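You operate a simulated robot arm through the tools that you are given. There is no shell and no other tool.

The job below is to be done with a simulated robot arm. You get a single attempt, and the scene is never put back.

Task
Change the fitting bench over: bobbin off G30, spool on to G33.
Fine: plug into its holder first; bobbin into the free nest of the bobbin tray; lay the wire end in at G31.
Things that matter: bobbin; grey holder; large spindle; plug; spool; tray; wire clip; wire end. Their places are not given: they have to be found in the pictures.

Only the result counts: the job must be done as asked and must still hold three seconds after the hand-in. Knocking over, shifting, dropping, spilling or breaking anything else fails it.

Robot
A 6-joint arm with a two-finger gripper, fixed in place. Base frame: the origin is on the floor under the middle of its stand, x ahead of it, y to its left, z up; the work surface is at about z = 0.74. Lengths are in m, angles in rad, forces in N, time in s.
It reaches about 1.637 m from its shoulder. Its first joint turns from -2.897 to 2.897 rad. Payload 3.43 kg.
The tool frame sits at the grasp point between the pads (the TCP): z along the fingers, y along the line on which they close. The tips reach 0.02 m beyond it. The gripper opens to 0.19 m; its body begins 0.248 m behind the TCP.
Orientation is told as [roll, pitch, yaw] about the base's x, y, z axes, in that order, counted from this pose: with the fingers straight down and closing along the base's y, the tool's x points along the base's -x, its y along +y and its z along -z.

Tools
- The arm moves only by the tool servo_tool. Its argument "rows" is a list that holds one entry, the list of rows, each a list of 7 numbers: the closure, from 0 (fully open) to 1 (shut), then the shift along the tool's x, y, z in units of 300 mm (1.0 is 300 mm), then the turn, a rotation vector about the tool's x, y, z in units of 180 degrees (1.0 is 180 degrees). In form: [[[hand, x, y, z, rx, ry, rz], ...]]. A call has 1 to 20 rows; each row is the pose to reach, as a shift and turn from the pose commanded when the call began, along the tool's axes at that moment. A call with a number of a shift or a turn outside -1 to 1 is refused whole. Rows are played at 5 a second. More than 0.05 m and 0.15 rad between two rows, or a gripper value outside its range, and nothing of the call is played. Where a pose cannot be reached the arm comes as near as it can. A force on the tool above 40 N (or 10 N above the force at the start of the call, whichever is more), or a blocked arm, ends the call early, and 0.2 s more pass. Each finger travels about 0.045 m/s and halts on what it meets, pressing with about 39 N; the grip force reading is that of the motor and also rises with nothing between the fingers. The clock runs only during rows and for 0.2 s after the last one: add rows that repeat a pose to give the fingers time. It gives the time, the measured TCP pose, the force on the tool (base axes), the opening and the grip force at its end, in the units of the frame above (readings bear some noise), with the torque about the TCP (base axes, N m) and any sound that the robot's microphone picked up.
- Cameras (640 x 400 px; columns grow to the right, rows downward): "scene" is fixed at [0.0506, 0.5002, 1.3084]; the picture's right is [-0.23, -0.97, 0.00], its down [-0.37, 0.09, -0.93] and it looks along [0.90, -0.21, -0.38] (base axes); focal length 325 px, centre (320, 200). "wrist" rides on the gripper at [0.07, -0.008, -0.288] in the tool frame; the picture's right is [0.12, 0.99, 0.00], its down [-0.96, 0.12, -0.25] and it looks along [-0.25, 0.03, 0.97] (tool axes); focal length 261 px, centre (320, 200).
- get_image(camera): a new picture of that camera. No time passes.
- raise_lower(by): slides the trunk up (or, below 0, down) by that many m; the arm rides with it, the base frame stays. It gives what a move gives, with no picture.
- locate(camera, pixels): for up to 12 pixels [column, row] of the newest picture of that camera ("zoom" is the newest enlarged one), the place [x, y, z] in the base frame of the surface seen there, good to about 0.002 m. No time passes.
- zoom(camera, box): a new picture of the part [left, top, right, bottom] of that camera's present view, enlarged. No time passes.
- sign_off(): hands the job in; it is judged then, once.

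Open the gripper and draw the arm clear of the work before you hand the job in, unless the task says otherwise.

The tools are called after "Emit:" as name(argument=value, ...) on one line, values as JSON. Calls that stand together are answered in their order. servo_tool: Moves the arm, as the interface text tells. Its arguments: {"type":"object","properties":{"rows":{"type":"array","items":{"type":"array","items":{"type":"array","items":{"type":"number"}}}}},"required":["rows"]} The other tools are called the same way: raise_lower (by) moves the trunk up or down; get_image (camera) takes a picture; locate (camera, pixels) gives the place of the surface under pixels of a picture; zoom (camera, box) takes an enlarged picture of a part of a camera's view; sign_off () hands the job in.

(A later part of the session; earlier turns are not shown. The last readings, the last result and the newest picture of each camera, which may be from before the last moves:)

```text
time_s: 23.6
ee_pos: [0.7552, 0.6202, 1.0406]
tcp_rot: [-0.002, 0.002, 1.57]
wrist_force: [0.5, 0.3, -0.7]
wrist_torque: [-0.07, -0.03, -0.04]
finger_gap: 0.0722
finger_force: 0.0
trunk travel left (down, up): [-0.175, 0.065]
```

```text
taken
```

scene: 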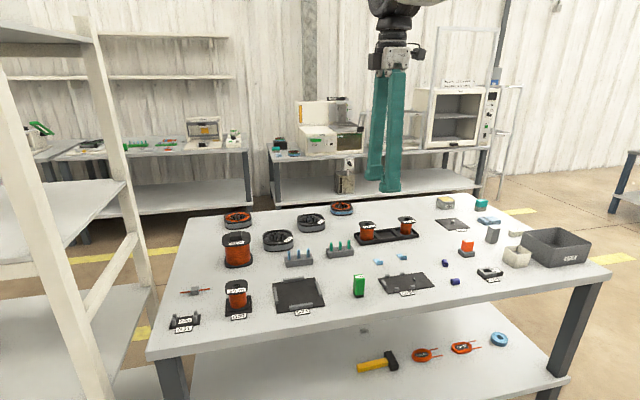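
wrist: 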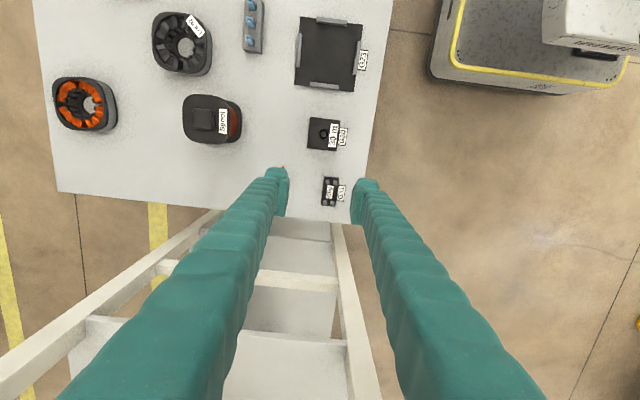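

The bobbin (323,133), clip (331,191) and spool (211,118) are all in clear view. I zoom on each and locate details.

Emit:
zoom(camera="wrist", box=[292, 108, 356, 148])

Emit:
locate(camera="zoom", pixels=[[310, 270], [260, 180], [170, 180], [170, 300], [220, 110], [400, 110], [410, 370], [180, 360], [450, 130], [490, 280], [310, 230], [300, 340]])

Emit:
zoom(camera="wrist", box=[300, 170, 364, 210])

Emit:
zoom(camera="wrist", box=[160, 80, 256, 150])

```text
10.00 times, centred on (324, 128) of wrist
```

zoom: 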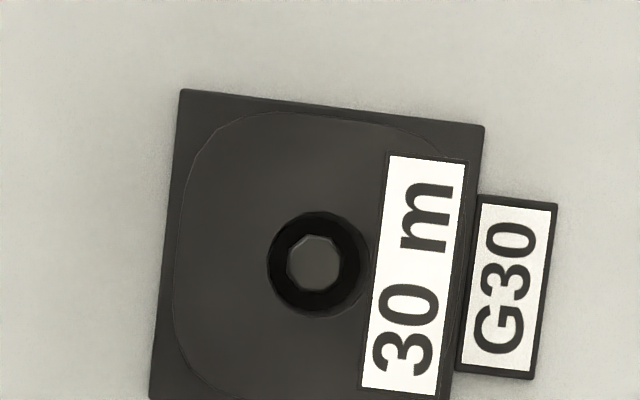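

```text
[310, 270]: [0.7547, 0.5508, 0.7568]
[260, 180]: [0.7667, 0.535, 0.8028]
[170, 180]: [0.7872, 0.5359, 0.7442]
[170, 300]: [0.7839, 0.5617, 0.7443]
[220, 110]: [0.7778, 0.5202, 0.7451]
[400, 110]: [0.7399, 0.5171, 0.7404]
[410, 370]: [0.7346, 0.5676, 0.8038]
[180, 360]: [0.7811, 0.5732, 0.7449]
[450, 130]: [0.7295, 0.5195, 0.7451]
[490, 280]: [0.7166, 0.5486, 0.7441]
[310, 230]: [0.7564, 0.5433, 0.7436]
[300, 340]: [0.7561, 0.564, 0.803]
```

```text
10.00 times, centred on (332, 190) of wrist
```

zoom: 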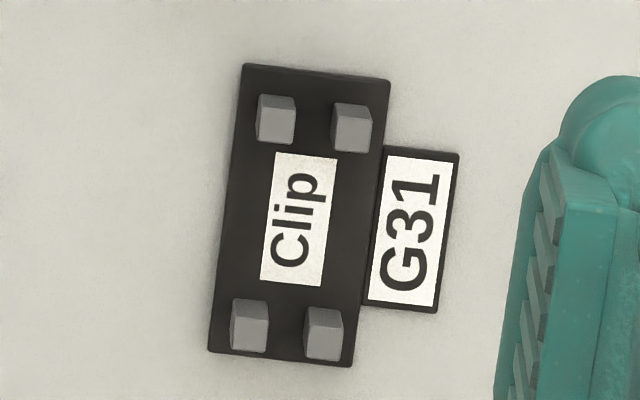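

```text
5.71 times, centred on (208, 115) of wrist
```

zoom: 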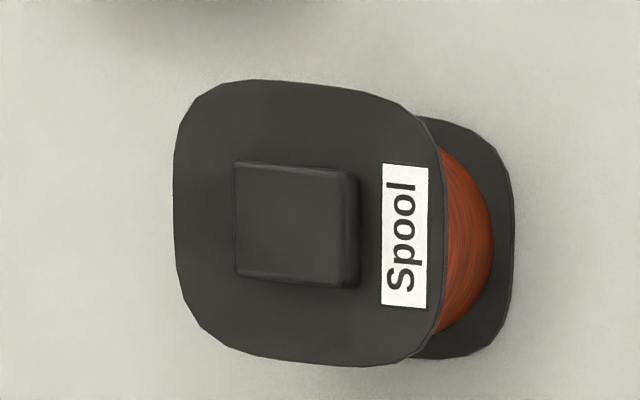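

The bobbin's flange (about 0.057 wide, top z 0.803) is square to the base, its spindle at about (0.7547,0.5505). I move over it, opening slightly wider, and come down to z≈0.90 for a check.

Emit:
servo_tool(rows=[[[0.53, 0.118, 0.0, 0.0, 0, 0, 0], [0.53, 0.236, 0.0, 0.08, 0, 0, 0], [0.53, 0.236, 0.0, 0.2, 0, 0, 0], [0.53, 0.236, 0.0, 0.33, 0, 0, 0], [0.53, 0.236, 0.0, 0.467, 0, 0, 0], [0.53, 0.236, 0.0, 0.467, 0, 0, 0], [0.53, 0.236, 0.0, 0.467, 0, 0, 0]]])

Emit:
zoom(camera="wrist", box=[256, 140, 384, 220])

Emit:
locate(camera="zoom", pixels=[[320, 150], [320, 260], [230, 205], [390, 215], [330, 205], [280, 200], [360, 210], [320, 230], [320, 180]])

```text
time_s: 25.2
ee_pos: [0.757, 0.5493, 0.9009]
tcp_rot: [0.001, -0.001, 1.57]
wrist_force: [0.0, -0.2, 0.2]
wrist_torque: [-0.01, -0.01, 0.02]
finger_gap: 0.0894
finger_force: 0.0
trunk travel left (down, up): [-0.175, 0.065]
```

```text
5.00 times, centred on (320, 180) of wrist
```

zoom: 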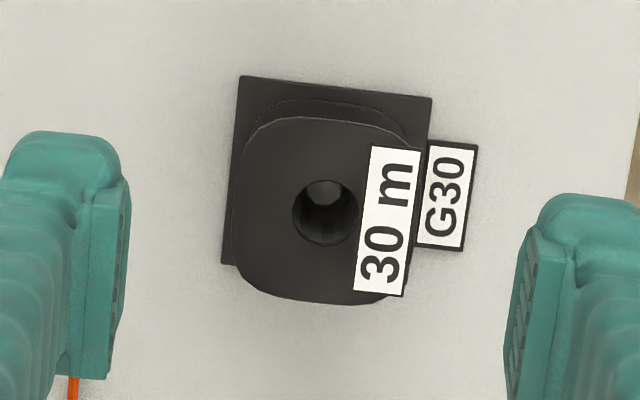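

```text
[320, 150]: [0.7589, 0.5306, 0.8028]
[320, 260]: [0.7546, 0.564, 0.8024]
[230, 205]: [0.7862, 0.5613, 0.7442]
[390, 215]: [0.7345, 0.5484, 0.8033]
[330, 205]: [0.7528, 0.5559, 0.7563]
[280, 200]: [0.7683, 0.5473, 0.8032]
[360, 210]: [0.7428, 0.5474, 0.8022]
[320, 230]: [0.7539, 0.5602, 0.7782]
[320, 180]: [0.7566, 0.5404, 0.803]
```

Hole centre at zoom (326,212) against the TCP projection (318,206): I correct by (-0.0025,+0.0014) and descend so that the pads straddle the top flange (TCP z≈0.797).

Emit:
servo_tool(rows=[[[0.53, -0.0047, 0.0083, 0.0, 0, 0, 0], [0.53, -0.0047, 0.0083, 0.1, 0, 0, 0], [0.53, -0.0047, 0.0083, 0.2, 0, 0, 0], [0.53, -0.0047, 0.0083, 0.29, 0, 0, 0], [0.53, -0.0047, 0.0083, 0.346, 0, 0, 0], [0.53, -0.0047, 0.0083, 0.346, 0, 0, 0]]])

Emit:
zoom(camera="wrist", box=[256, 150, 384, 230])

Emit:
zoom(camera="scene", box=[190, 260, 286, 320])

```text
time_s: 26.6
ee_pos: [0.7563, 0.5516, 0.7967]
tcp_rot: [0.0, 0.001, 1.571]
wrist_force: [0.4, 0.2, 0.5]
wrist_torque: [0.02, -0.06, -0.01]
finger_gap: 0.0893
finger_force: 0.3
trunk travel left (down, up): [-0.175, 0.065]
```

```text
5.00 times, centred on (320, 190) of wrist
```

zoom: 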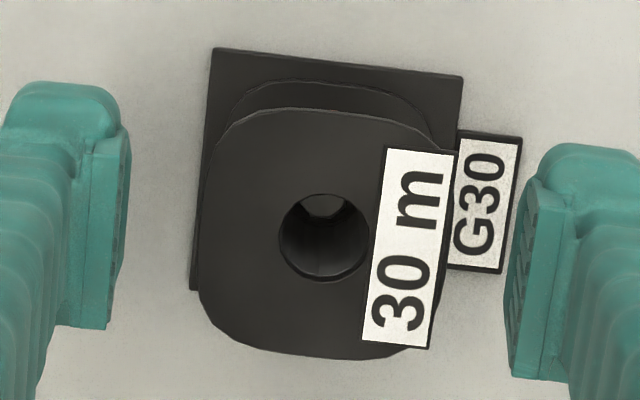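

```text
6.67 times, centred on (238, 290) of scene
```

zoom: 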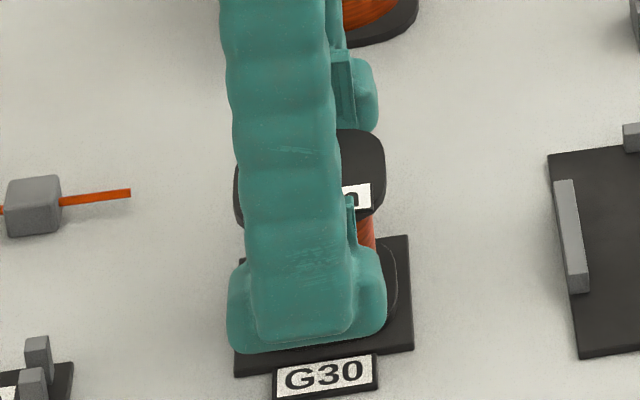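

Nearly centred (hole (324,238) vs TCP (318,240)). I nudge −0.0013 in x and close on the flange.

Emit:
servo_tool(rows=[[[0.53, 0.0, 0.0043, 0.0, 0, 0, 0], [0.6, 0.0, 0.0043, 0.0, 0, 0, 0], [0.68, 0.0, 0.0043, 0.0, 0, 0, 0], [0.75, 0.0, 0.0043, 0.0, 0, 0, 0], [0.85, 0.0, 0.0043, 0.0, 0, 0, 0], [1, 0.0, 0.0043, 0.0, 0, 0, 0], [1, 0.0, 0.0043, 0.0, 0, 0, 0], [1, 0.0, 0.0043, 0.0, 0, 0, 0]]])

Emit:
zoom(camera="wrist", box=[256, 150, 384, 230])

```text
time_s: 28.4
ee_pos: [0.7546, 0.5505, 0.7961]
tcp_rot: [0.0, -0.002, 1.572]
wrist_force: [0.0, 0.8, 0.6]
wrist_torque: [0.05, 0.01, -0.03]
finger_gap: 0.053
finger_force: 39.2
trunk travel left (down, up): [-0.175, 0.065]
```

```text
5.00 times, centred on (320, 190) of wrist
```

zoom: 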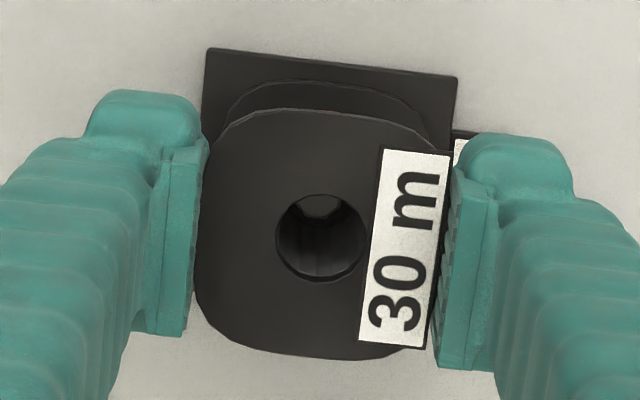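

The gap is 0.053 with 39 N on the flange. I lift slowly, straight up.

Emit:
servo_tool(rows=[[[1, 0, 0, -0.01, 0, 0, 0], [1, 0, 0, -0.03, 0, 0, 0], [1, 0, 0, -0.06, 0, 0, 0], [1, 0, 0, -0.1, 0, 0, 0], [1, 0, 0, -0.16, 0, 0, 0], [1, 0, 0, -0.25, 0, 0, 0], [1, 0, 0, -0.35, 0, 0, 0], [1, 0, 0, -0.45, 0, 0, 0], [1, 0, 0, -0.45, 0, 0, 0]]])

Emit:
zoom(camera="scene", box=[170, 200, 330, 320])

Emit:
zoom(camera="wrist", box=[256, 150, 384, 230])

```text
time_s: 30.4
ee_pos: [0.7529, 0.551, 0.9308]
tcp_rot: [0.0, 0.0, 1.571]
wrist_force: [0.1, -1.3, -1.5]
wrist_torque: [0.01, 0.0, 0.04]
finger_gap: 0.0533
finger_force: 39.2
trunk travel left (down, up): [-0.175, 0.065]
```

```text
3.33 times, centred on (250, 260) of scene
```

zoom: 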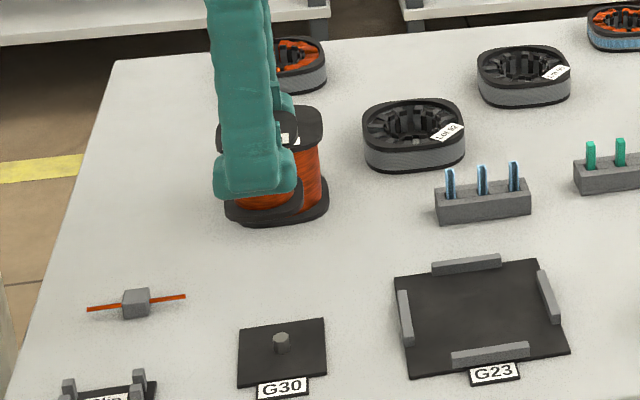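

```text
5.00 times, centred on (320, 190) of wrist
```

zoom: 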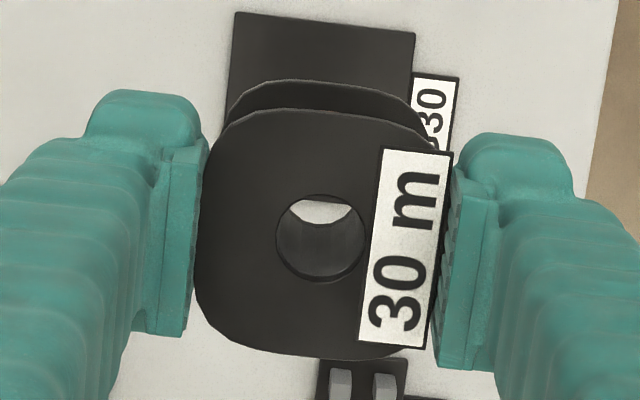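

The bobbin is off G30 and held level. I carry it at height toward the tray, stopping at about y≈0.13 so that the free nest is in view.

Emit:
servo_tool(rows=[[[1, 0.0, 0.0, -0.08, 0, 0, 0], [1, 0.08, -0.05, -0.133, 0, 0, 0], [1, 0.2, -0.12, -0.133, 0, 0, 0], [1, 0.33, -0.2, -0.133, 0, 0, 0], [1, 0.46, -0.27, -0.133, 0, 0, 0], [1, 0.59, -0.35, -0.133, 0, 0, 0], [1, 0.72, -0.43, -0.133, 0, 0, 0], [1, 0.82, -0.49, -0.133, 0, 0, 0], [1, 0.9, -0.533, -0.133, 0, 0, 0], [1, 0.9, -0.533, -0.133, 0, 0, 0]]])

Emit:
servo_tool(rows=[[[1, 0.1, -0.06, 0, 0, 0, 0], [1, 0.22, -0.14, 0, 0, 0, 0], [1, 0.34, -0.22, 0, 0, 0, 0], [1, 0.44, -0.28, 0, 0, 0, 0], [1, 0.5, -0.32, 0, 0, 0, 0], [1, 0.5, -0.32, 0, 0, 0, 0]]])

Emit:
get_image(camera="wrist")

```text
time_s: 32.6
ee_pos: [0.9143, 0.282, 0.9688]
tcp_rot: [0.0, 0.0, 1.572]
wrist_force: [-0.3, -0.3, -2.4]
wrist_torque: [-0.01, 0.01, 0.01]
finger_gap: 0.0531
finger_force: 38.8
trunk travel left (down, up): [-0.175, 0.065]
```

```text
time_s: 34.0
ee_pos: [1.0101, 0.1297, 0.9724]
tcp_rot: [0.001, 0.0, 1.571]
wrist_force: [1.2, -0.5, -2.5]
wrist_torque: [0.02, 0.0, -0.01]
finger_gap: 0.0532
finger_force: 38.8
trunk travel left (down, up): [-0.175, 0.065]
```

```text
taken
```

wrist: 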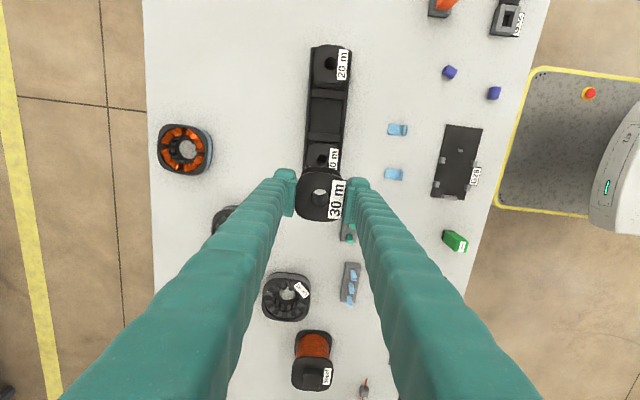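

The free nest is visible at wrist (327,116). I zoom in and locate its edges.

Emit:
zoom(camera="wrist", box=[288, 84, 368, 134])

Emit:
locate(camera="zoom", pixels=[[300, 95], [300, 115], [300, 150], [300, 200], [300, 300], [300, 400], [300, 440], [200, 250], [230, 250], [430, 260], [470, 260], [480, 200]])

```text
8.00 times, centred on (328, 109) of wrist
```

zoom: 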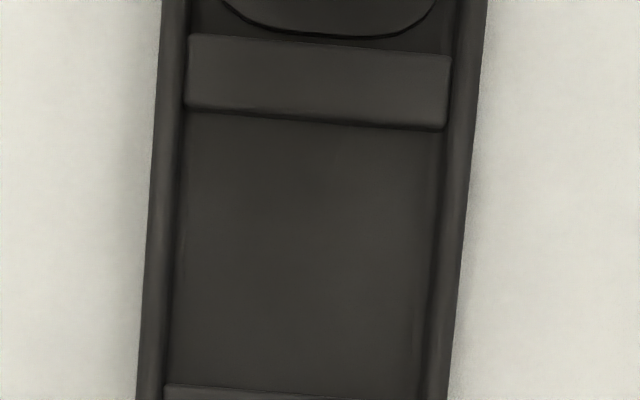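

```text
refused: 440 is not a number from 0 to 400
```

I locate the nest's four walls from this zoom: bar edge near row 115 and 388, side walls near columns 180 and 435.

Emit:
locate(camera="zoom", pixels=[[310, 60], [310, 105], [310, 125], [310, 150], [310, 370], [310, 380], [310, 396], [168, 250], [185, 250], [425, 260], [450, 260], [310, 250]])

Emit:
zoom(camera="scene", box=[348, 210, 428, 260])

```text
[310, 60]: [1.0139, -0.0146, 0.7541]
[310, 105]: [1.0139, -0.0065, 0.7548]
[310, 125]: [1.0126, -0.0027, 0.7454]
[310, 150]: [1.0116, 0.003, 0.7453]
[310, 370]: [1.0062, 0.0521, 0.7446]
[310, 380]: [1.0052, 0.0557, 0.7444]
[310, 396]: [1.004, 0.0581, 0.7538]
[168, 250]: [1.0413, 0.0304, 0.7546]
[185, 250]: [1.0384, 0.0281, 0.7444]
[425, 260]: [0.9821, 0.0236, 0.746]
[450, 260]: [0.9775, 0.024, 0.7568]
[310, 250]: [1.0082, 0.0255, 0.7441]
```

```text
8.00 times, centred on (388, 235) of scene
```

zoom: 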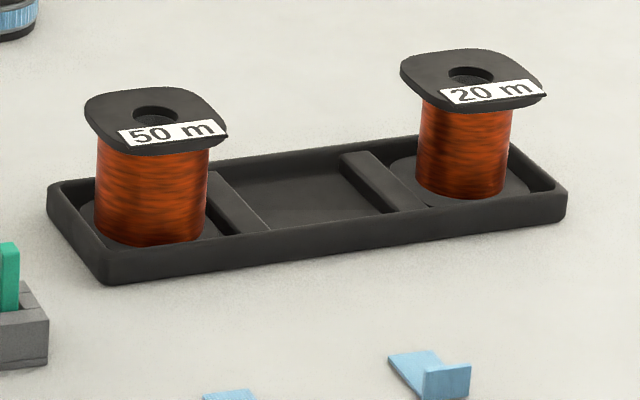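

The nest spans about y −0.0045…0.057 and x 0.980…1.040, and its walls look slightly turned in the picture. I measure the tray's yaw along the long rims.

Emit:
zoom(camera="wrist", box=[264, 40, 392, 170])

Emit:
locate(camera="zoom", pixels=[[260, 20], [252, 100], [246, 170], [238, 250], [232, 320], [378, 40], [372, 100], [366, 170], [360, 230], [356, 290]])

```text
3.08 times, centred on (328, 105) of wrist
```

zoom: 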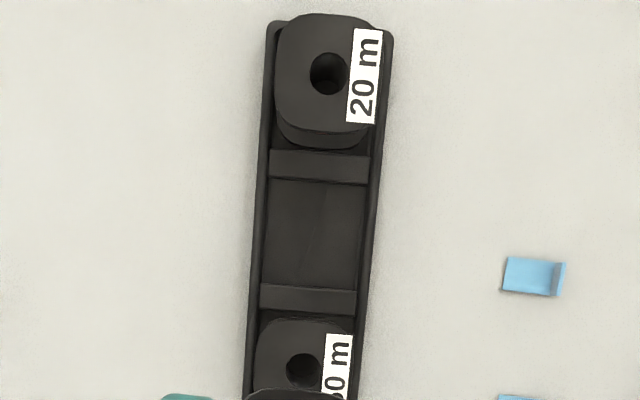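

```text
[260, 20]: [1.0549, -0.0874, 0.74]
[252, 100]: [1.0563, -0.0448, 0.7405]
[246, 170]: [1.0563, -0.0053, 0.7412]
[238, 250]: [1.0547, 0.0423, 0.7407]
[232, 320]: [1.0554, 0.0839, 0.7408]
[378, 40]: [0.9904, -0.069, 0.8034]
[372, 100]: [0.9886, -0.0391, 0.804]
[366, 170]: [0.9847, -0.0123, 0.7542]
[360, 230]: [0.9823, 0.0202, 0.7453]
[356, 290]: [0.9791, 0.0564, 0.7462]
```

I need finer rim-edge points, so I zoom on the tray's upper and lower parts separately.

Emit:
zoom(camera="wrist", box=[298, 40, 362, 80])

Emit:
locate(camera="zoom", pixels=[[130, 150], [135, 150], [140, 150], [145, 150], [150, 150], [530, 150], [525, 150], [520, 150], [515, 150], [130, 300], [510, 300]])

Emit:
zoom(camera="wrist", box=[292, 110, 356, 150])

Emit:
locate(camera="zoom", pixels=[[140, 150], [145, 150], [150, 150], [155, 150], [160, 150], [530, 150], [525, 150], [520, 150], [515, 150], [130, 300], [510, 300]])

```text
10.00 times, centred on (330, 60) of wrist
```

zoom: 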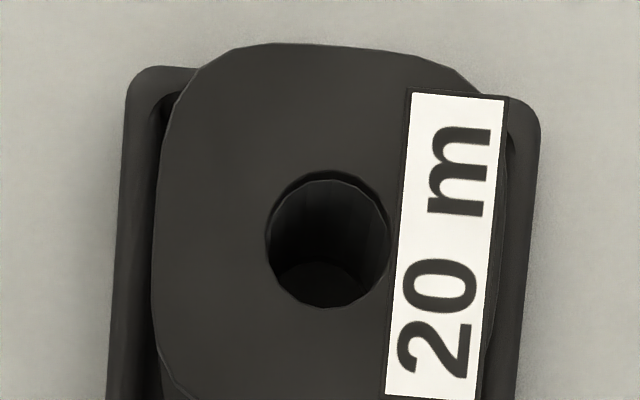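

```text
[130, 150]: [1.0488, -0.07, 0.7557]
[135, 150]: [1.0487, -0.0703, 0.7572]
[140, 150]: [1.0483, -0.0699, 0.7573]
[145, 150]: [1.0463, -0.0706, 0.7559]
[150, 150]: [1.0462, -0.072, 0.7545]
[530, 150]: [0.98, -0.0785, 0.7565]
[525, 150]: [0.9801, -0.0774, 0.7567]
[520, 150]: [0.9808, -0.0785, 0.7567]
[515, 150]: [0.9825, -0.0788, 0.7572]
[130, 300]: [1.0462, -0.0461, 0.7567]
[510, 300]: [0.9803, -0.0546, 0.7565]
```

```text
10.00 times, centred on (324, 130) of wrist
```

zoom: 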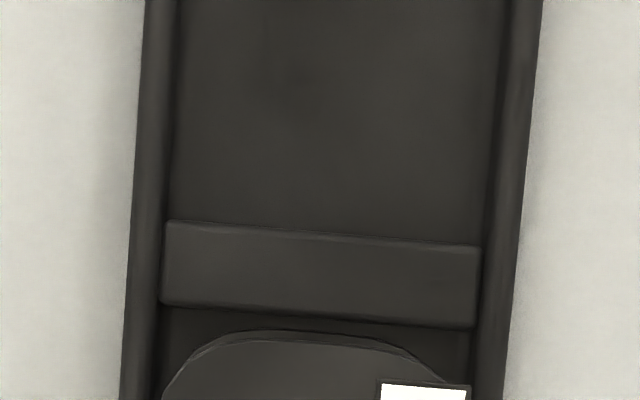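

```text
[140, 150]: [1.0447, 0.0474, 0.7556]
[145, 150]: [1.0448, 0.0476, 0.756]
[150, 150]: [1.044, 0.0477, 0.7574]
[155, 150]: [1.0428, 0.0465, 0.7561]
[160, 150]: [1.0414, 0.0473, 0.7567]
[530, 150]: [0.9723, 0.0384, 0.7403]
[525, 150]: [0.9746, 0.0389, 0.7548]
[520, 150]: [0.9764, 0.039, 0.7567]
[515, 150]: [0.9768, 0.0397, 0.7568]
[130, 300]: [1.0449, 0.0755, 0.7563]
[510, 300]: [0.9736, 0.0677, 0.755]
```

Rim edges give the tray a yaw of about +0.039 rad and the nest centre at about (1.0103,0.0262). I move over the nest, turn by +0.039 rad and go down to z≈0.87 for a check.

Emit:
servo_tool(rows=[[[1, 0.1, 0, 0, 0, 0, -0.004], [1, 0.2, 0, 0, 0, 0, -0.008], [1, 0.3, 0, 0, 0, 0, -0.0124], [1, 0.345, 0, 0.05, 0, 0, -0.0124], [1, 0.345, 0, 0.15, 0, 0, -0.0124], [1, 0.345, 0, 0.25, 0, 0, -0.0124], [1, 0.345, 0, 0.341, 0, 0, -0.0124], [1, 0.345, 0, 0.341, 0, 0, -0.0124], [1, 0.345, 0, 0.341, 0, 0, -0.0124]]])

Emit:
get_image(camera="wrist")

Emit:
zoom(camera="scene", box=[340, 195, 436, 255])

```text
time_s: 36.0
ee_pos: [1.0092, 0.0269, 0.8678]
tcp_rot: [-0.001, -0.001, 1.609]
wrist_force: [0.4, -0.2, -1.4]
wrist_torque: [-0.01, -0.01, 0.0]
finger_gap: 0.0532
finger_force: 38.9
trunk travel left (down, up): [-0.175, 0.065]
```

```text
taken
```

wrist: 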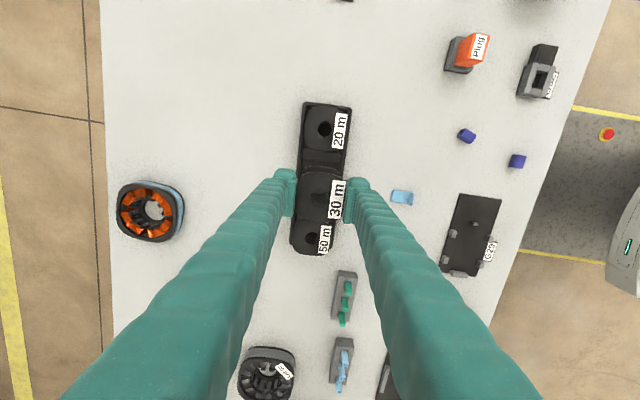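

```text
6.67 times, centred on (388, 225) of scene
```

zoom: 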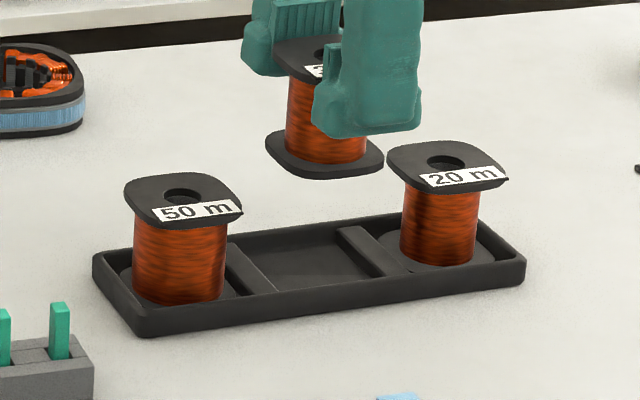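

Alignment looks right so far. I lower until the bobbin's underside is just above the rim (TCP z≈0.818) and check again.

Emit:
servo_tool(rows=[[[1, 0, 0, 0.06, 0, 0, 0], [1, 0, 0, 0.12, 0, 0, 0], [1, 0, 0, 0.165, 0, 0, 0], [1, 0, 0, 0.165, 0, 0, 0]]])

Emit:
zoom(camera="scene", box=[356, 210, 420, 250])

Emit:
zoom(camera="wrist", box=[272, 80, 368, 270])

```text
time_s: 37.0
ee_pos: [1.01, 0.0273, 0.8192]
tcp_rot: [0.002, 0.001, 1.608]
wrist_force: [0.3, 0.5, -1.5]
wrist_torque: [0.0, 0.0, 0.02]
finger_gap: 0.053
finger_force: 39.0
trunk travel left (down, up): [-0.175, 0.065]
```

```text
10.00 times, centred on (388, 230) of scene
```

zoom: 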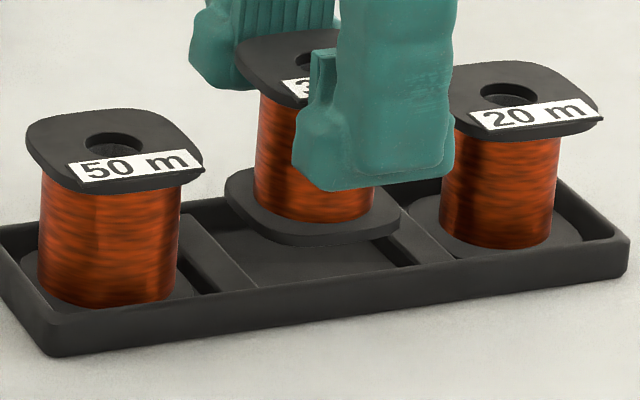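

```text
2.11 times, centred on (320, 175) of wrist
```

zoom: 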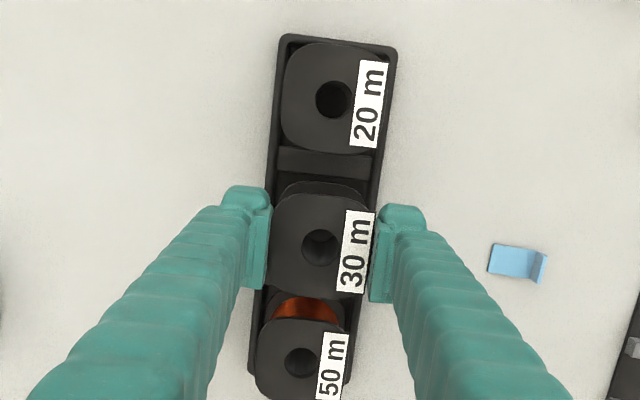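

I measure the bottom flange's edges against the nest walls in a closer scene zoom.

Emit:
zoom(camera="scene", box=[372, 220, 404, 240])

Emit:
locate(camera="zoom", pixels=[[115, 190], [120, 210], [200, 255], [260, 270], [350, 255], [450, 215], [160, 232], [400, 238]])

```text
16.00 times, centred on (388, 230) of scene
```

zoom: 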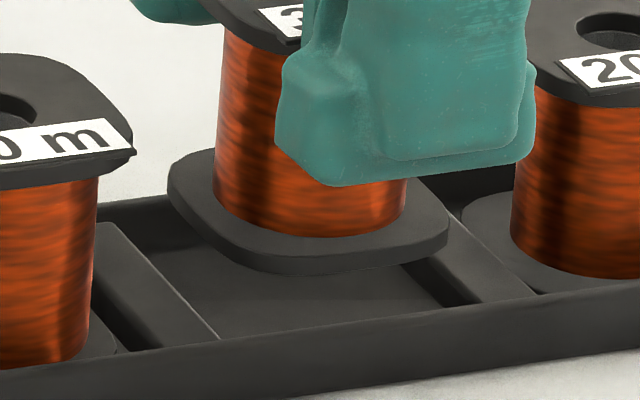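

```text
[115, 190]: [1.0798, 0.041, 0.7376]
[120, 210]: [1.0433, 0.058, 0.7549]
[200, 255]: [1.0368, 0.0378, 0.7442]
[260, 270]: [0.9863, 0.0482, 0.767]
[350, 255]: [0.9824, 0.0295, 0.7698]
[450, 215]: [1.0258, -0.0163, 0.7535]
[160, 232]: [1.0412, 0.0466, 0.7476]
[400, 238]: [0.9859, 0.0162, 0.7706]
```

I take a few more points on the bottom flange's extremes in the same zoom.

Emit:
locate(camera="zoom", pixels=[[174, 184], [178, 190], [185, 205], [442, 232], [445, 225], [438, 240], [300, 266], [350, 264], [140, 262], [215, 335], [430, 275], [520, 290]])

```text
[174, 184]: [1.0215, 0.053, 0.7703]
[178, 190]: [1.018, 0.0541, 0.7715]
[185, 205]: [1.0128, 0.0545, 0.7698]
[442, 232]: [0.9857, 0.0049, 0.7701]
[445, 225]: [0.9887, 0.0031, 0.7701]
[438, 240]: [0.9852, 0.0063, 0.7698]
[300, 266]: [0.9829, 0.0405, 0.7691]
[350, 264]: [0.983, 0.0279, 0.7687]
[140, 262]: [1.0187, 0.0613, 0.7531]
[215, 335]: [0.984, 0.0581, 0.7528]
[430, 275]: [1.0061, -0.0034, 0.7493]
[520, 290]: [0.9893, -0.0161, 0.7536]
```

The bottom flange centres on about (1.011,0.0268), within 1 mm of the nest centre. I lower slowly to z≈0.798.

Emit:
servo_tool(rows=[[[1, 0.002, 0, 0.015, 0, 0, 0], [1, 0.002, 0, 0.03, 0, 0, 0], [1, 0.002, 0, 0.045, 0, 0, 0], [1, 0.002, 0, 0.058, 0, 0, 0], [1, 0.002, 0, 0.066, 0, 0, 0], [1, 0.002, 0, 0.07, 0, 0, 0], [1, 0.002, 0, 0.07, 0, 0, 0]]])

Emit:
zoom(camera="scene", box=[356, 210, 420, 250])

```text
time_s: 38.6
ee_pos: [1.0097, 0.0264, 0.7971]
tcp_rot: [0.0, 0.0, 1.609]
wrist_force: [0.2, -1.2, -2.3]
wrist_torque: [-0.01, -0.01, -0.03]
finger_gap: 0.0532
finger_force: 38.8
trunk travel left (down, up): [-0.175, 0.065]
```

```text
10.00 times, centred on (388, 230) of scene
```

zoom: 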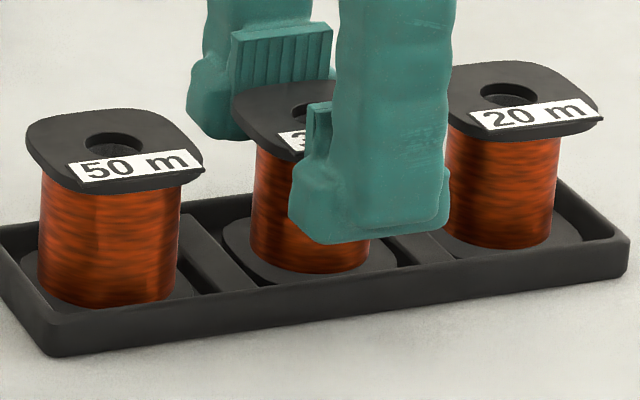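

It went into the nest freely. I lower about 1 mm more and open the fingers, then rise.

Emit:
servo_tool(rows=[[[1, 0, 0, 0.003, 0, 0, 0], [1, 0, 0, 0.004, 0, 0, 0], [0.68, 0, 0, 0.004, 0, 0, 0], [0.64, 0, 0, 0.004, 0, 0, 0], [0.58, 0, 0, 0.004, 0, 0, 0], [0.53, 0, 0, 0.004, 0, 0, 0], [0.53, 0, 0, 0.004, 0, 0, 0], [0.53, 0, 0, 0.004, 0, 0, 0], [0.53, 0, 0, -0.05, 0, 0, 0], [0.53, 0, 0, -0.15, 0, 0, 0], [0.53, 0, 0, -0.3, 0, 0, 0], [0.53, 0, 0, -0.45, 0, 0, 0], [0.53, 0, 0, -0.6, 0, 0, 0], [0.53, 0, 0, -0.6, 0, 0, 0]]])

Emit:
zoom(camera="scene", box=[348, 200, 428, 250])

Emit:
get_image(camera="wrist")

```text
time_s: 41.6
ee_pos: [1.0088, 0.0279, 0.9792]
tcp_rot: [0.001, 0.0, 1.609]
wrist_force: [0.3, 0.3, 0.0]
wrist_torque: [0.02, -0.02, 0.03]
finger_gap: 0.0891
finger_force: 0.0
trunk travel left (down, up): [-0.175, 0.065]
```

```text
8.00 times, centred on (388, 225) of scene
```

zoom: 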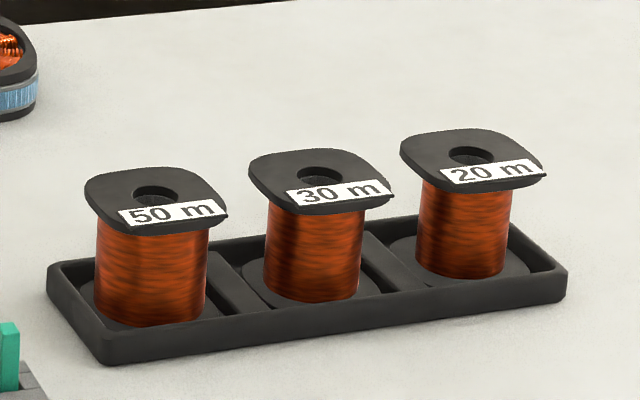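

```text
taken
```

wrist: 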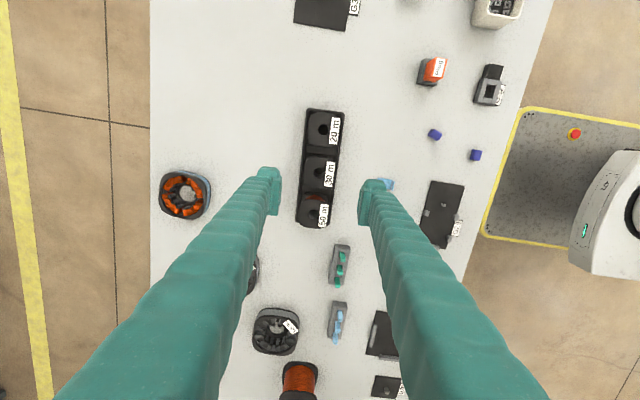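

All three bobbins stand in the tray, the 30 m one in the middle nest. Next is the wire end: I travel back over to the left side at z≈1.0, turning back to yaw 1.571.

Emit:
servo_tool(rows=[[[0.62, -0.06, 0.02, -0.02, 0, 0, 0.0124], [0.62, -0.18, 0.05, -0.05, 0, 0, 0.0124], [0.62, -0.32, 0.09, -0.067, 0, 0, 0.0124], [0.62, -0.46, 0.14, -0.067, 0, 0, 0.0124], [0.62, -0.6, 0.18, -0.067, 0, 0, 0.0124], [0.62, -0.74, 0.22, -0.067, 0, 0, 0.0124], [0.62, -0.88, 0.26, -0.067, 0, 0, 0.0124], [0.62, -0.979, 0.296, -0.067, 0, 0, 0.0124], [0.62, -0.979, 0.296, -0.067, 0, 0, 0.0124]]])

Emit:
servo_tool(rows=[[[0.62, -0.06, 0.02, 0, 0, 0, 0], [0.62, -0.18, 0.06, 0, 0, 0, 0], [0.62, -0.32, 0.11, 0, 0, 0, 0], [0.62, -0.46, 0.16, 0, 0, 0, 0], [0.62, -0.6, 0.21, 0, 0, 0, 0], [0.62, -0.74, 0.26, 0, 0, 0, 0], [0.62, -0.88, 0.31, 0, 0, 0, 0], [0.62, -0.967, 0.333, 0, 0, 0, 0], [0.62, -0.967, 0.333, 0, 0, 0, 0]]])

Emit:
get_image(camera="wrist")

```text
time_s: 43.6
ee_pos: [0.9088, 0.3191, 0.9987]
tcp_rot: [-0.001, 0.001, 1.571]
wrist_force: [-0.9, -0.5, 0.2]
wrist_torque: [-0.01, 0.0, 0.03]
finger_gap: 0.0719
finger_force: 0.1
trunk travel left (down, up): [-0.175, 0.065]
```

```text
time_s: 45.6
ee_pos: [0.8084, 0.6092, 0.9964]
tcp_rot: [0.0, 0.0, 1.572]
wrist_force: [0.2, -0.1, -0.4]
wrist_torque: [-0.01, 0.0, -0.02]
finger_gap: 0.0722
finger_force: 0.0
trunk travel left (down, up): [-0.175, 0.065]
```

```text
taken
```

wrist: 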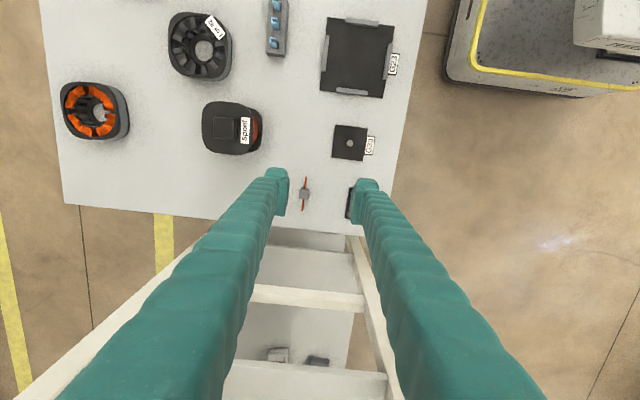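

The wire end's grey block is at wrist (305,194) with the orange wire along y. I zoom in for its place and direction.

Emit:
zoom(camera="wrist", box=[282, 170, 346, 220])

Emit:
locate(camera="zoom", pixels=[[230, 195], [230, 180], [240, 100], [215, 300], [200, 195], [260, 195], [180, 195], [280, 195], [242, 80], [212, 315], [230, 165], [228, 215]])

Emit:
zoom(camera="scene", box=[170, 275, 234, 335])

```text
8.00 times, centred on (314, 195) of wrist
```

zoom: 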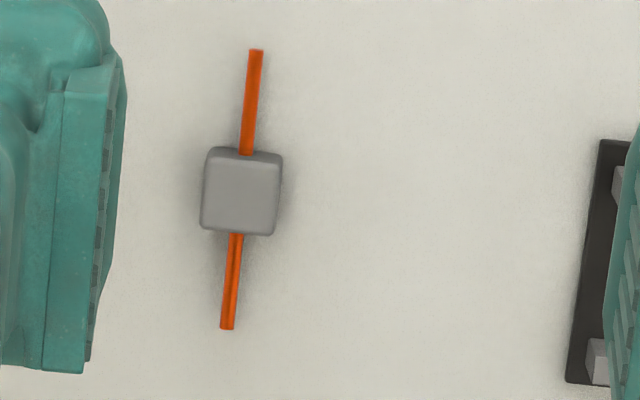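

```text
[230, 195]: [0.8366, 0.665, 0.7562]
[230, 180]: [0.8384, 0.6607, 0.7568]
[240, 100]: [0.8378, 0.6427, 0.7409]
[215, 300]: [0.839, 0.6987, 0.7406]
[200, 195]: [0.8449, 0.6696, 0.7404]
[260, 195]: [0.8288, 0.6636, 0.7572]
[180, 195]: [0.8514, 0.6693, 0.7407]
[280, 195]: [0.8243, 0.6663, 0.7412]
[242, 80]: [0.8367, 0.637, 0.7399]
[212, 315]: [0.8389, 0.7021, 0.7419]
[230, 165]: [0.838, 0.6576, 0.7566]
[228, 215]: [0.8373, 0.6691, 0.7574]
```

```text
6.67 times, centred on (202, 305) of scene
```

zoom: 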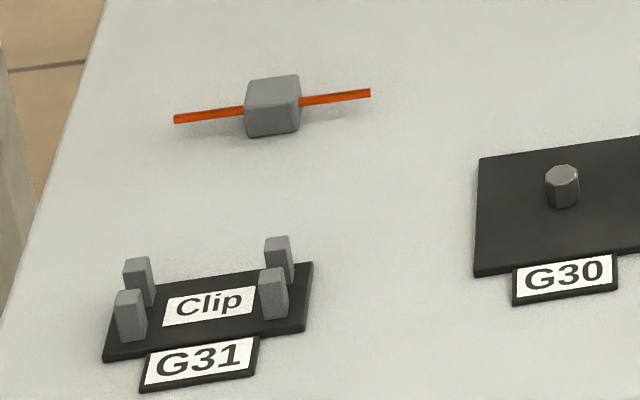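

The block is about 0.018 m wide at (0.8345,0.664), top z 0.757. The clip posts leave little room for the fingers, so I move above the clip at z≈0.93 to measure it precisely.

Emit:
servo_tool(rows=[[[0.47, -0.07, 0.09, 0.07, 0, 0, 0], [0.47, -0.14, 0.19, 0.14, 0, 0, 0], [0.47, -0.22, 0.287, 0.22, 0, 0, 0], [0.47, -0.22, 0.287, 0.22, 0, 0, 0], [0.47, -0.22, 0.287, 0.22, 0, 0, 0]]])

Emit:
zoom(camera="wrist", box=[280, 150, 360, 200])

```text
time_s: 46.8
ee_pos: [0.723, 0.6719, 0.9323]
tcp_rot: [-0.002, 0.0, 1.569]
wrist_force: [0.2, 0.0, -0.4]
wrist_torque: [-0.01, 0.0, 0.03]
finger_gap: 0.1007
finger_force: 0.1
trunk travel left (down, up): [-0.175, 0.065]
```

```text
8.00 times, centred on (320, 175) of wrist
```

zoom: 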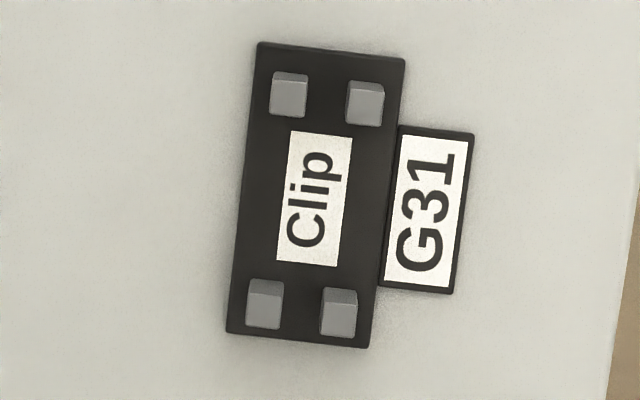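

The posts are clear now. I locate the post tops, the plate and the label.

Emit:
locate(camera="zoom", pixels=[[274, 100], [288, 100], [303, 100], [288, 86], [288, 113], [350, 108], [365, 108], [380, 108], [365, 95], [365, 121], [325, 100], [315, 200]])

Emit:
locate(camera="zoom", pixels=[[250, 308], [264, 308], [279, 308], [264, 294], [264, 324], [324, 316], [339, 316], [354, 316], [339, 303], [339, 333], [300, 310], [310, 280]])

```text
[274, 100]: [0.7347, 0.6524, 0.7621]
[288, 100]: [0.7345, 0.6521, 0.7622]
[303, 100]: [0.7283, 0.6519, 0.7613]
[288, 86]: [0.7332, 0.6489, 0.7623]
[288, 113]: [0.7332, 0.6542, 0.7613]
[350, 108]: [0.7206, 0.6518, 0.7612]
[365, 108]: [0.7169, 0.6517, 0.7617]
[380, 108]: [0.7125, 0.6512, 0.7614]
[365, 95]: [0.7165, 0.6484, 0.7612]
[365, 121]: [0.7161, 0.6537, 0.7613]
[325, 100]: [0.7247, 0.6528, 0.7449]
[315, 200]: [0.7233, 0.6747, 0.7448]
```

```text
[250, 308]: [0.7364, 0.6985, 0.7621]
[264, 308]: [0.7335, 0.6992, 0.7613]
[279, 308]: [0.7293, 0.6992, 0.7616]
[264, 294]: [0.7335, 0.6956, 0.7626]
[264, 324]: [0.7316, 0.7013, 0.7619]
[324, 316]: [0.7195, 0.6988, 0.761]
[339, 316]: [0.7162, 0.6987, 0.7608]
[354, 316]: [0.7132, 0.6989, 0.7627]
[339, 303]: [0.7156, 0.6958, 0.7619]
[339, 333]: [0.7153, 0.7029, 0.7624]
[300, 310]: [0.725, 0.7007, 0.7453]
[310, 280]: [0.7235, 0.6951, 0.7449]
```

Posts: tops z 0.762, pairs at y≈0.6515 and 0.699 (clear span 0.0395), slot centred at x≈0.7245, plate top 0.745. I measure the fingertip's width in the scene view to see whether it fits between the pairs.

Emit:
zoom(camera="scene", box=[150, 190, 246, 250])

```text
6.67 times, centred on (198, 220) of scene
```

zoom: 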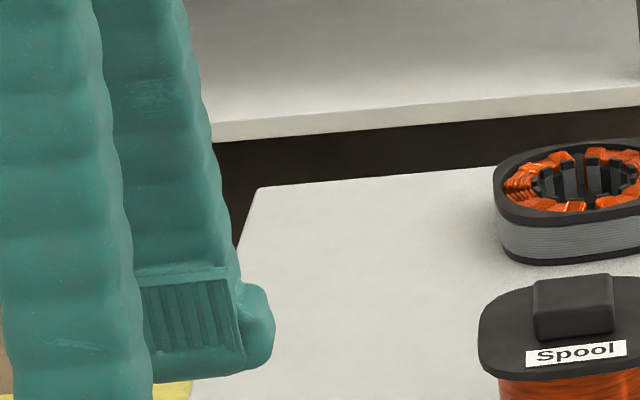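

The far finger's ridged pad shows at (138–245, 270–355). I locate its edges and re-frame to see the near finger whole.

Emit:
locate(camera="zoom", pixels=[[150, 290], [225, 275], [235, 345], [160, 345], [270, 320], [255, 365], [200, 310], [228, 262], [150, 340], [100, 370], [20, 370]])

Emit:
zoom(camera="scene", box=[110, 200, 222, 270])

```text
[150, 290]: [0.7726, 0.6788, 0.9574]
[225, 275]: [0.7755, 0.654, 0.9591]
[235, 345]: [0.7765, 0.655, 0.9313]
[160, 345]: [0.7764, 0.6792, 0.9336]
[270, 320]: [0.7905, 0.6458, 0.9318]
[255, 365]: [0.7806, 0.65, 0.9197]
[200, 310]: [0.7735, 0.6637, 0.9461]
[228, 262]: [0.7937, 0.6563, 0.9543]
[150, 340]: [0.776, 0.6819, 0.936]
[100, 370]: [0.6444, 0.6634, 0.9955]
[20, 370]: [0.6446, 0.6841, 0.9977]
```

```text
5.71 times, centred on (166, 235) of scene
```

zoom: 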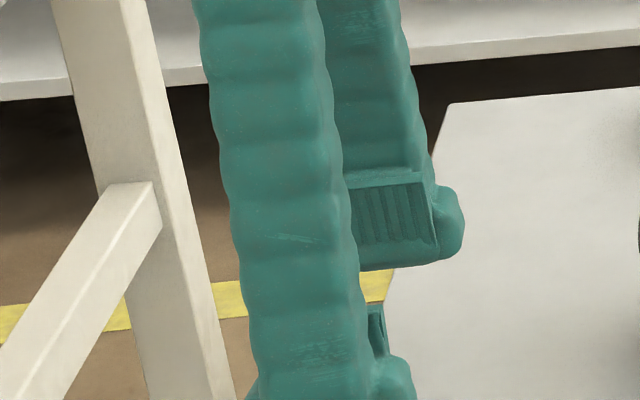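

I check the depth profile of that finger near its tip (is the part below the pad flush or recessed?).

Emit:
locate(camera="zoom", pixels=[[400, 200], [400, 220], [400, 235], [400, 243], [400, 248], [400, 252], [400, 257], [400, 262], [400, 266], [378, 262], [430, 255], [445, 255]])

Emit:
zoom(camera="scene", box=[166, 226, 198, 250])

```text
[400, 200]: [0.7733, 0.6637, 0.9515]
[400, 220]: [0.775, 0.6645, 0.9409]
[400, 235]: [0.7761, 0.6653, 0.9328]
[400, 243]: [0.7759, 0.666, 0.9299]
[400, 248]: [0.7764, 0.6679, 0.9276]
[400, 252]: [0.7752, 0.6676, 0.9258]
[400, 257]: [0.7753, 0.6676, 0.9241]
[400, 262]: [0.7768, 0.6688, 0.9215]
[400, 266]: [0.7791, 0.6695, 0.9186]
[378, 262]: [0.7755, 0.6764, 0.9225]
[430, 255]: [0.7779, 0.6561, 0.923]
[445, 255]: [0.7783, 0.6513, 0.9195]
```

```text
16.00 times, centred on (182, 238) of scene
```

zoom: 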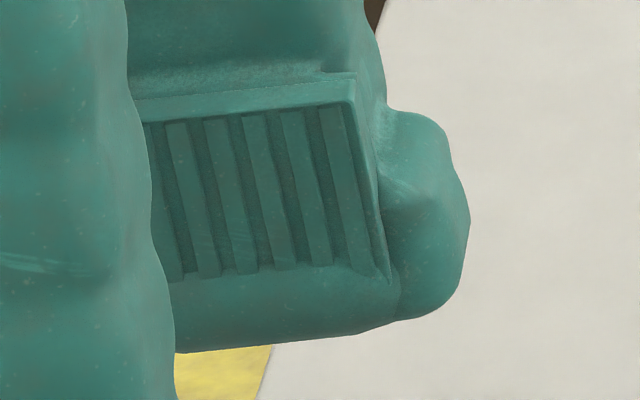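

Pads are about 0.039 wide with a rounded tip recessed behind them, so between the posts it is very tight; I'll grip only the top of the block and lower into the clip while watching the force. First I go over the block at (0.8345,0.664).

Emit:
servo_tool(rows=[[[0.68, 0.0, -0.1, 0.0, 0, 0, 0], [0.68, 0.015, -0.24, 0.03, 0, 0, 0], [0.68, 0.027, -0.37, 0.1, 0, 0, 0], [0.68, 0.027, -0.37, 0.2, 0, 0, 0], [0.68, 0.027, -0.37, 0.24, 0, 0, 0], [0.68, 0.027, -0.37, 0.24, 0, 0, 0], [0.68, 0.027, -0.37, 0.24, 0, 0, 0]]])

Emit:
zoom(camera="wrist", box=[280, 160, 360, 210])

Emit:
locate(camera="zoom", pixels=[[310, 150], [310, 200], [320, 180], [300, 180], [280, 180], [340, 180], [330, 100], [300, 280], [310, 165], [310, 190]])

```text
time_s: 48.4
ee_pos: [0.8352, 0.6656, 0.8599]
tcp_rot: [0.0, 0.0, 1.572]
wrist_force: [0.3, 0.7, -0.3]
wrist_torque: [-0.03, 0.0, 0.03]
finger_gap: 0.061
finger_force: 0.0
trunk travel left (down, up): [-0.175, 0.065]
```

```text
8.00 times, centred on (320, 185) of wrist
```

zoom: 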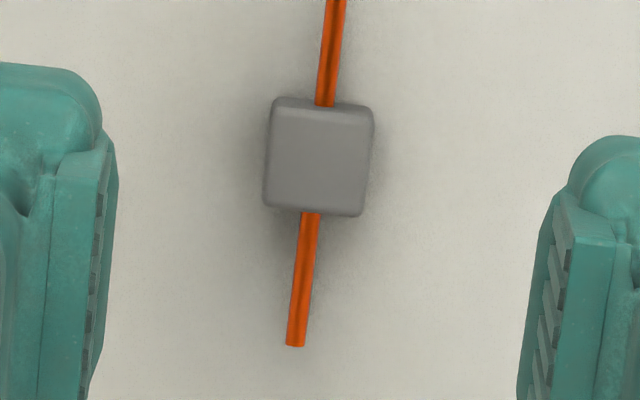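

```text
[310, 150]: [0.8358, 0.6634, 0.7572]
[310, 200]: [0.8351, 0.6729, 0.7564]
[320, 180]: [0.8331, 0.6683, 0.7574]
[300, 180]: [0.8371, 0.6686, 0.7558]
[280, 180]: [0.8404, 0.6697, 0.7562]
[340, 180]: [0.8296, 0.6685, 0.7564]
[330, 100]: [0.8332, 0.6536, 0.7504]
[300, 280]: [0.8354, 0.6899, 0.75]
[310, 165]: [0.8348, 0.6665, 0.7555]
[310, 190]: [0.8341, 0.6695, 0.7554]
```

The block's centre is under the TCP within 1 mm ((318,160) vs (318,164)) and the wire runs along y. I descend to z≈0.766, so only the tips overlap the block's upper part.

Emit:
servo_tool(rows=[[[0.68, 0.0027, 0, 0.1, 0, 0, 0], [0.68, 0.0027, 0, 0.2, 0, 0, 0], [0.68, 0.0027, 0, 0.27, 0, 0, 0], [0.68, 0.0027, 0, 0.31, 0, 0, 0], [0.68, 0.0027, 0, 0.313, 0, 0, 0], [0.68, 0.0027, 0, 0.313, 0, 0, 0]]])

Emit:
zoom(camera="scene", box=[166, 265, 246, 315])

Emit:
zoom(camera="wrist", box=[280, 170, 360, 220])

```text
time_s: 49.8
ee_pos: [0.8352, 0.6656, 0.7652]
tcp_rot: [0.001, 0.0, 1.57]
wrist_force: [0.4, 0.1, 0.9]
wrist_torque: [-0.04, 0.02, 0.04]
finger_gap: 0.0606
finger_force: 0.0
trunk travel left (down, up): [-0.175, 0.065]
```

```text
8.00 times, centred on (206, 290) of scene
```

zoom: 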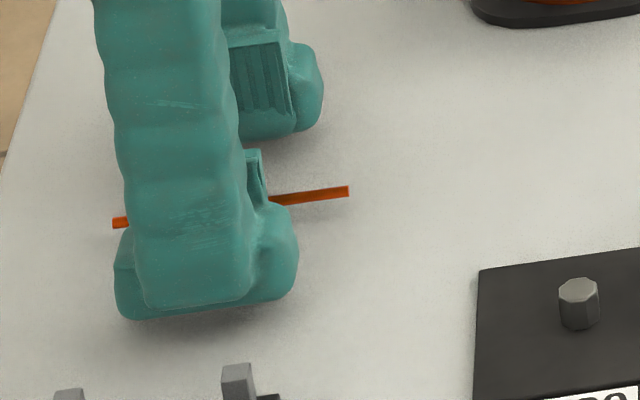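

```text
8.00 times, centred on (320, 195) of wrist
```

zoom: 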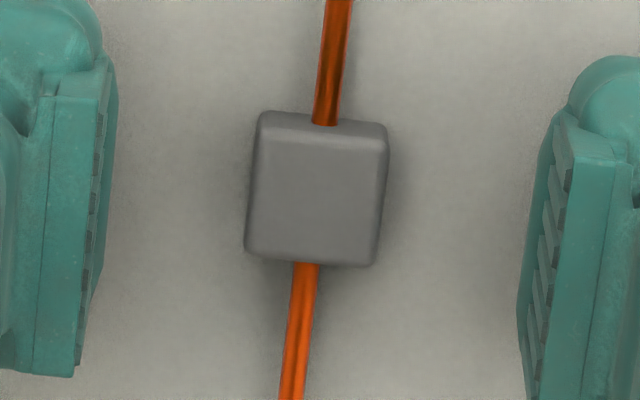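

I check the block's place once more in this close view by locating its edges.

Emit:
locate(camera="zoom", pixels=[[318, 140], [318, 195], [318, 255], [260, 195], [372, 195], [330, 60], [295, 340], [105, 150], [530, 250], [90, 300], [550, 180]])

```text
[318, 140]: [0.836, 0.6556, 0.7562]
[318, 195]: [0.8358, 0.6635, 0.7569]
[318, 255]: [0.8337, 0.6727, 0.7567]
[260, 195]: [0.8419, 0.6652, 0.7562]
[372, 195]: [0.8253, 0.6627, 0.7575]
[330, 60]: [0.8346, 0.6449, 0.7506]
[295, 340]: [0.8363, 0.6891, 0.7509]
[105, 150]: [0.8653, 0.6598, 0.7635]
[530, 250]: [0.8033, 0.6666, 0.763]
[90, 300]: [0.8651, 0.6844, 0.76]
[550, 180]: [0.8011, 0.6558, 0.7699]
```

Block centre is (0.834,0.664), TCP is 1.5 mm further in +y. I shift −0.0015 in y and close on the block.

Emit:
servo_tool(rows=[[[0.68, 0.005, 0.002, 0, 0, 0, 0], [0.75, 0.005, 0.002, 0, 0, 0, 0], [0.82, 0.005, 0.002, 0, 0, 0, 0], [0.88, 0.005, 0.002, 0, 0, 0, 0], [0.93, 0.005, 0.002, 0, 0, 0, 0], [1, 0.005, 0.002, 0, 0, 0, 0], [1, 0.005, 0.002, 0, 0, 0, 0], [1, 0.005, 0.002, 0, 0, 0, 0]]])

Emit:
zoom(camera="scene", box=[166, 265, 246, 315])

Emit:
zoom(camera="wrist", box=[280, 170, 360, 220])

```text
time_s: 51.3
ee_pos: [0.8353, 0.6647, 0.7743]
tcp_rot: [-0.008, -0.005, 1.571]
wrist_force: [-5.0, -4.1, 24.2]
wrist_torque: [-0.12, 0.15, 0.0]
finger_gap: 0.0061
finger_force: 28.4
trunk travel left (down, up): [-0.175, 0.065]
stopped in row 7: the force on the tool passed its limit at 44 N (the readings are from after the stop); the commanded pose is now the measured one
```

```text
8.00 times, centred on (206, 290) of scene
```

zoom: 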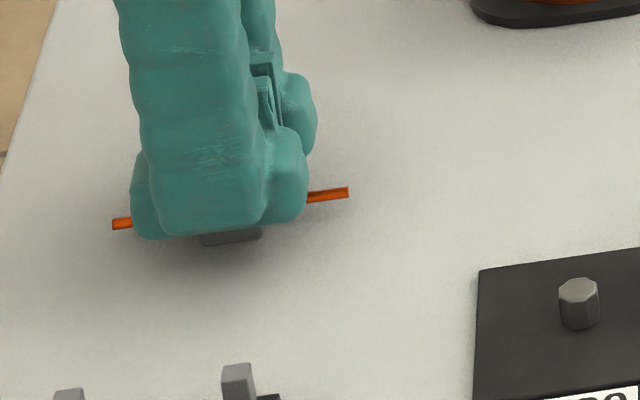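

```text
8.00 times, centred on (320, 195) of wrist
```

zoom: 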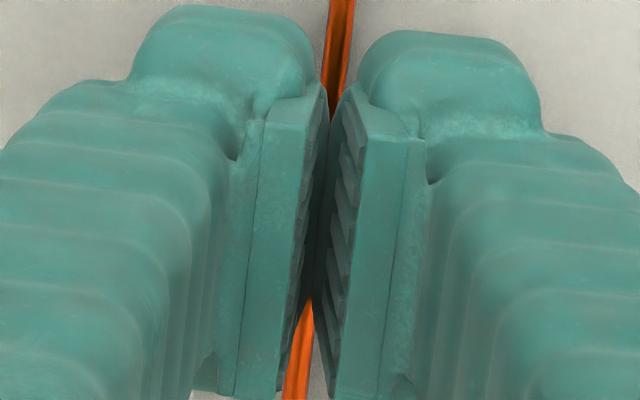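

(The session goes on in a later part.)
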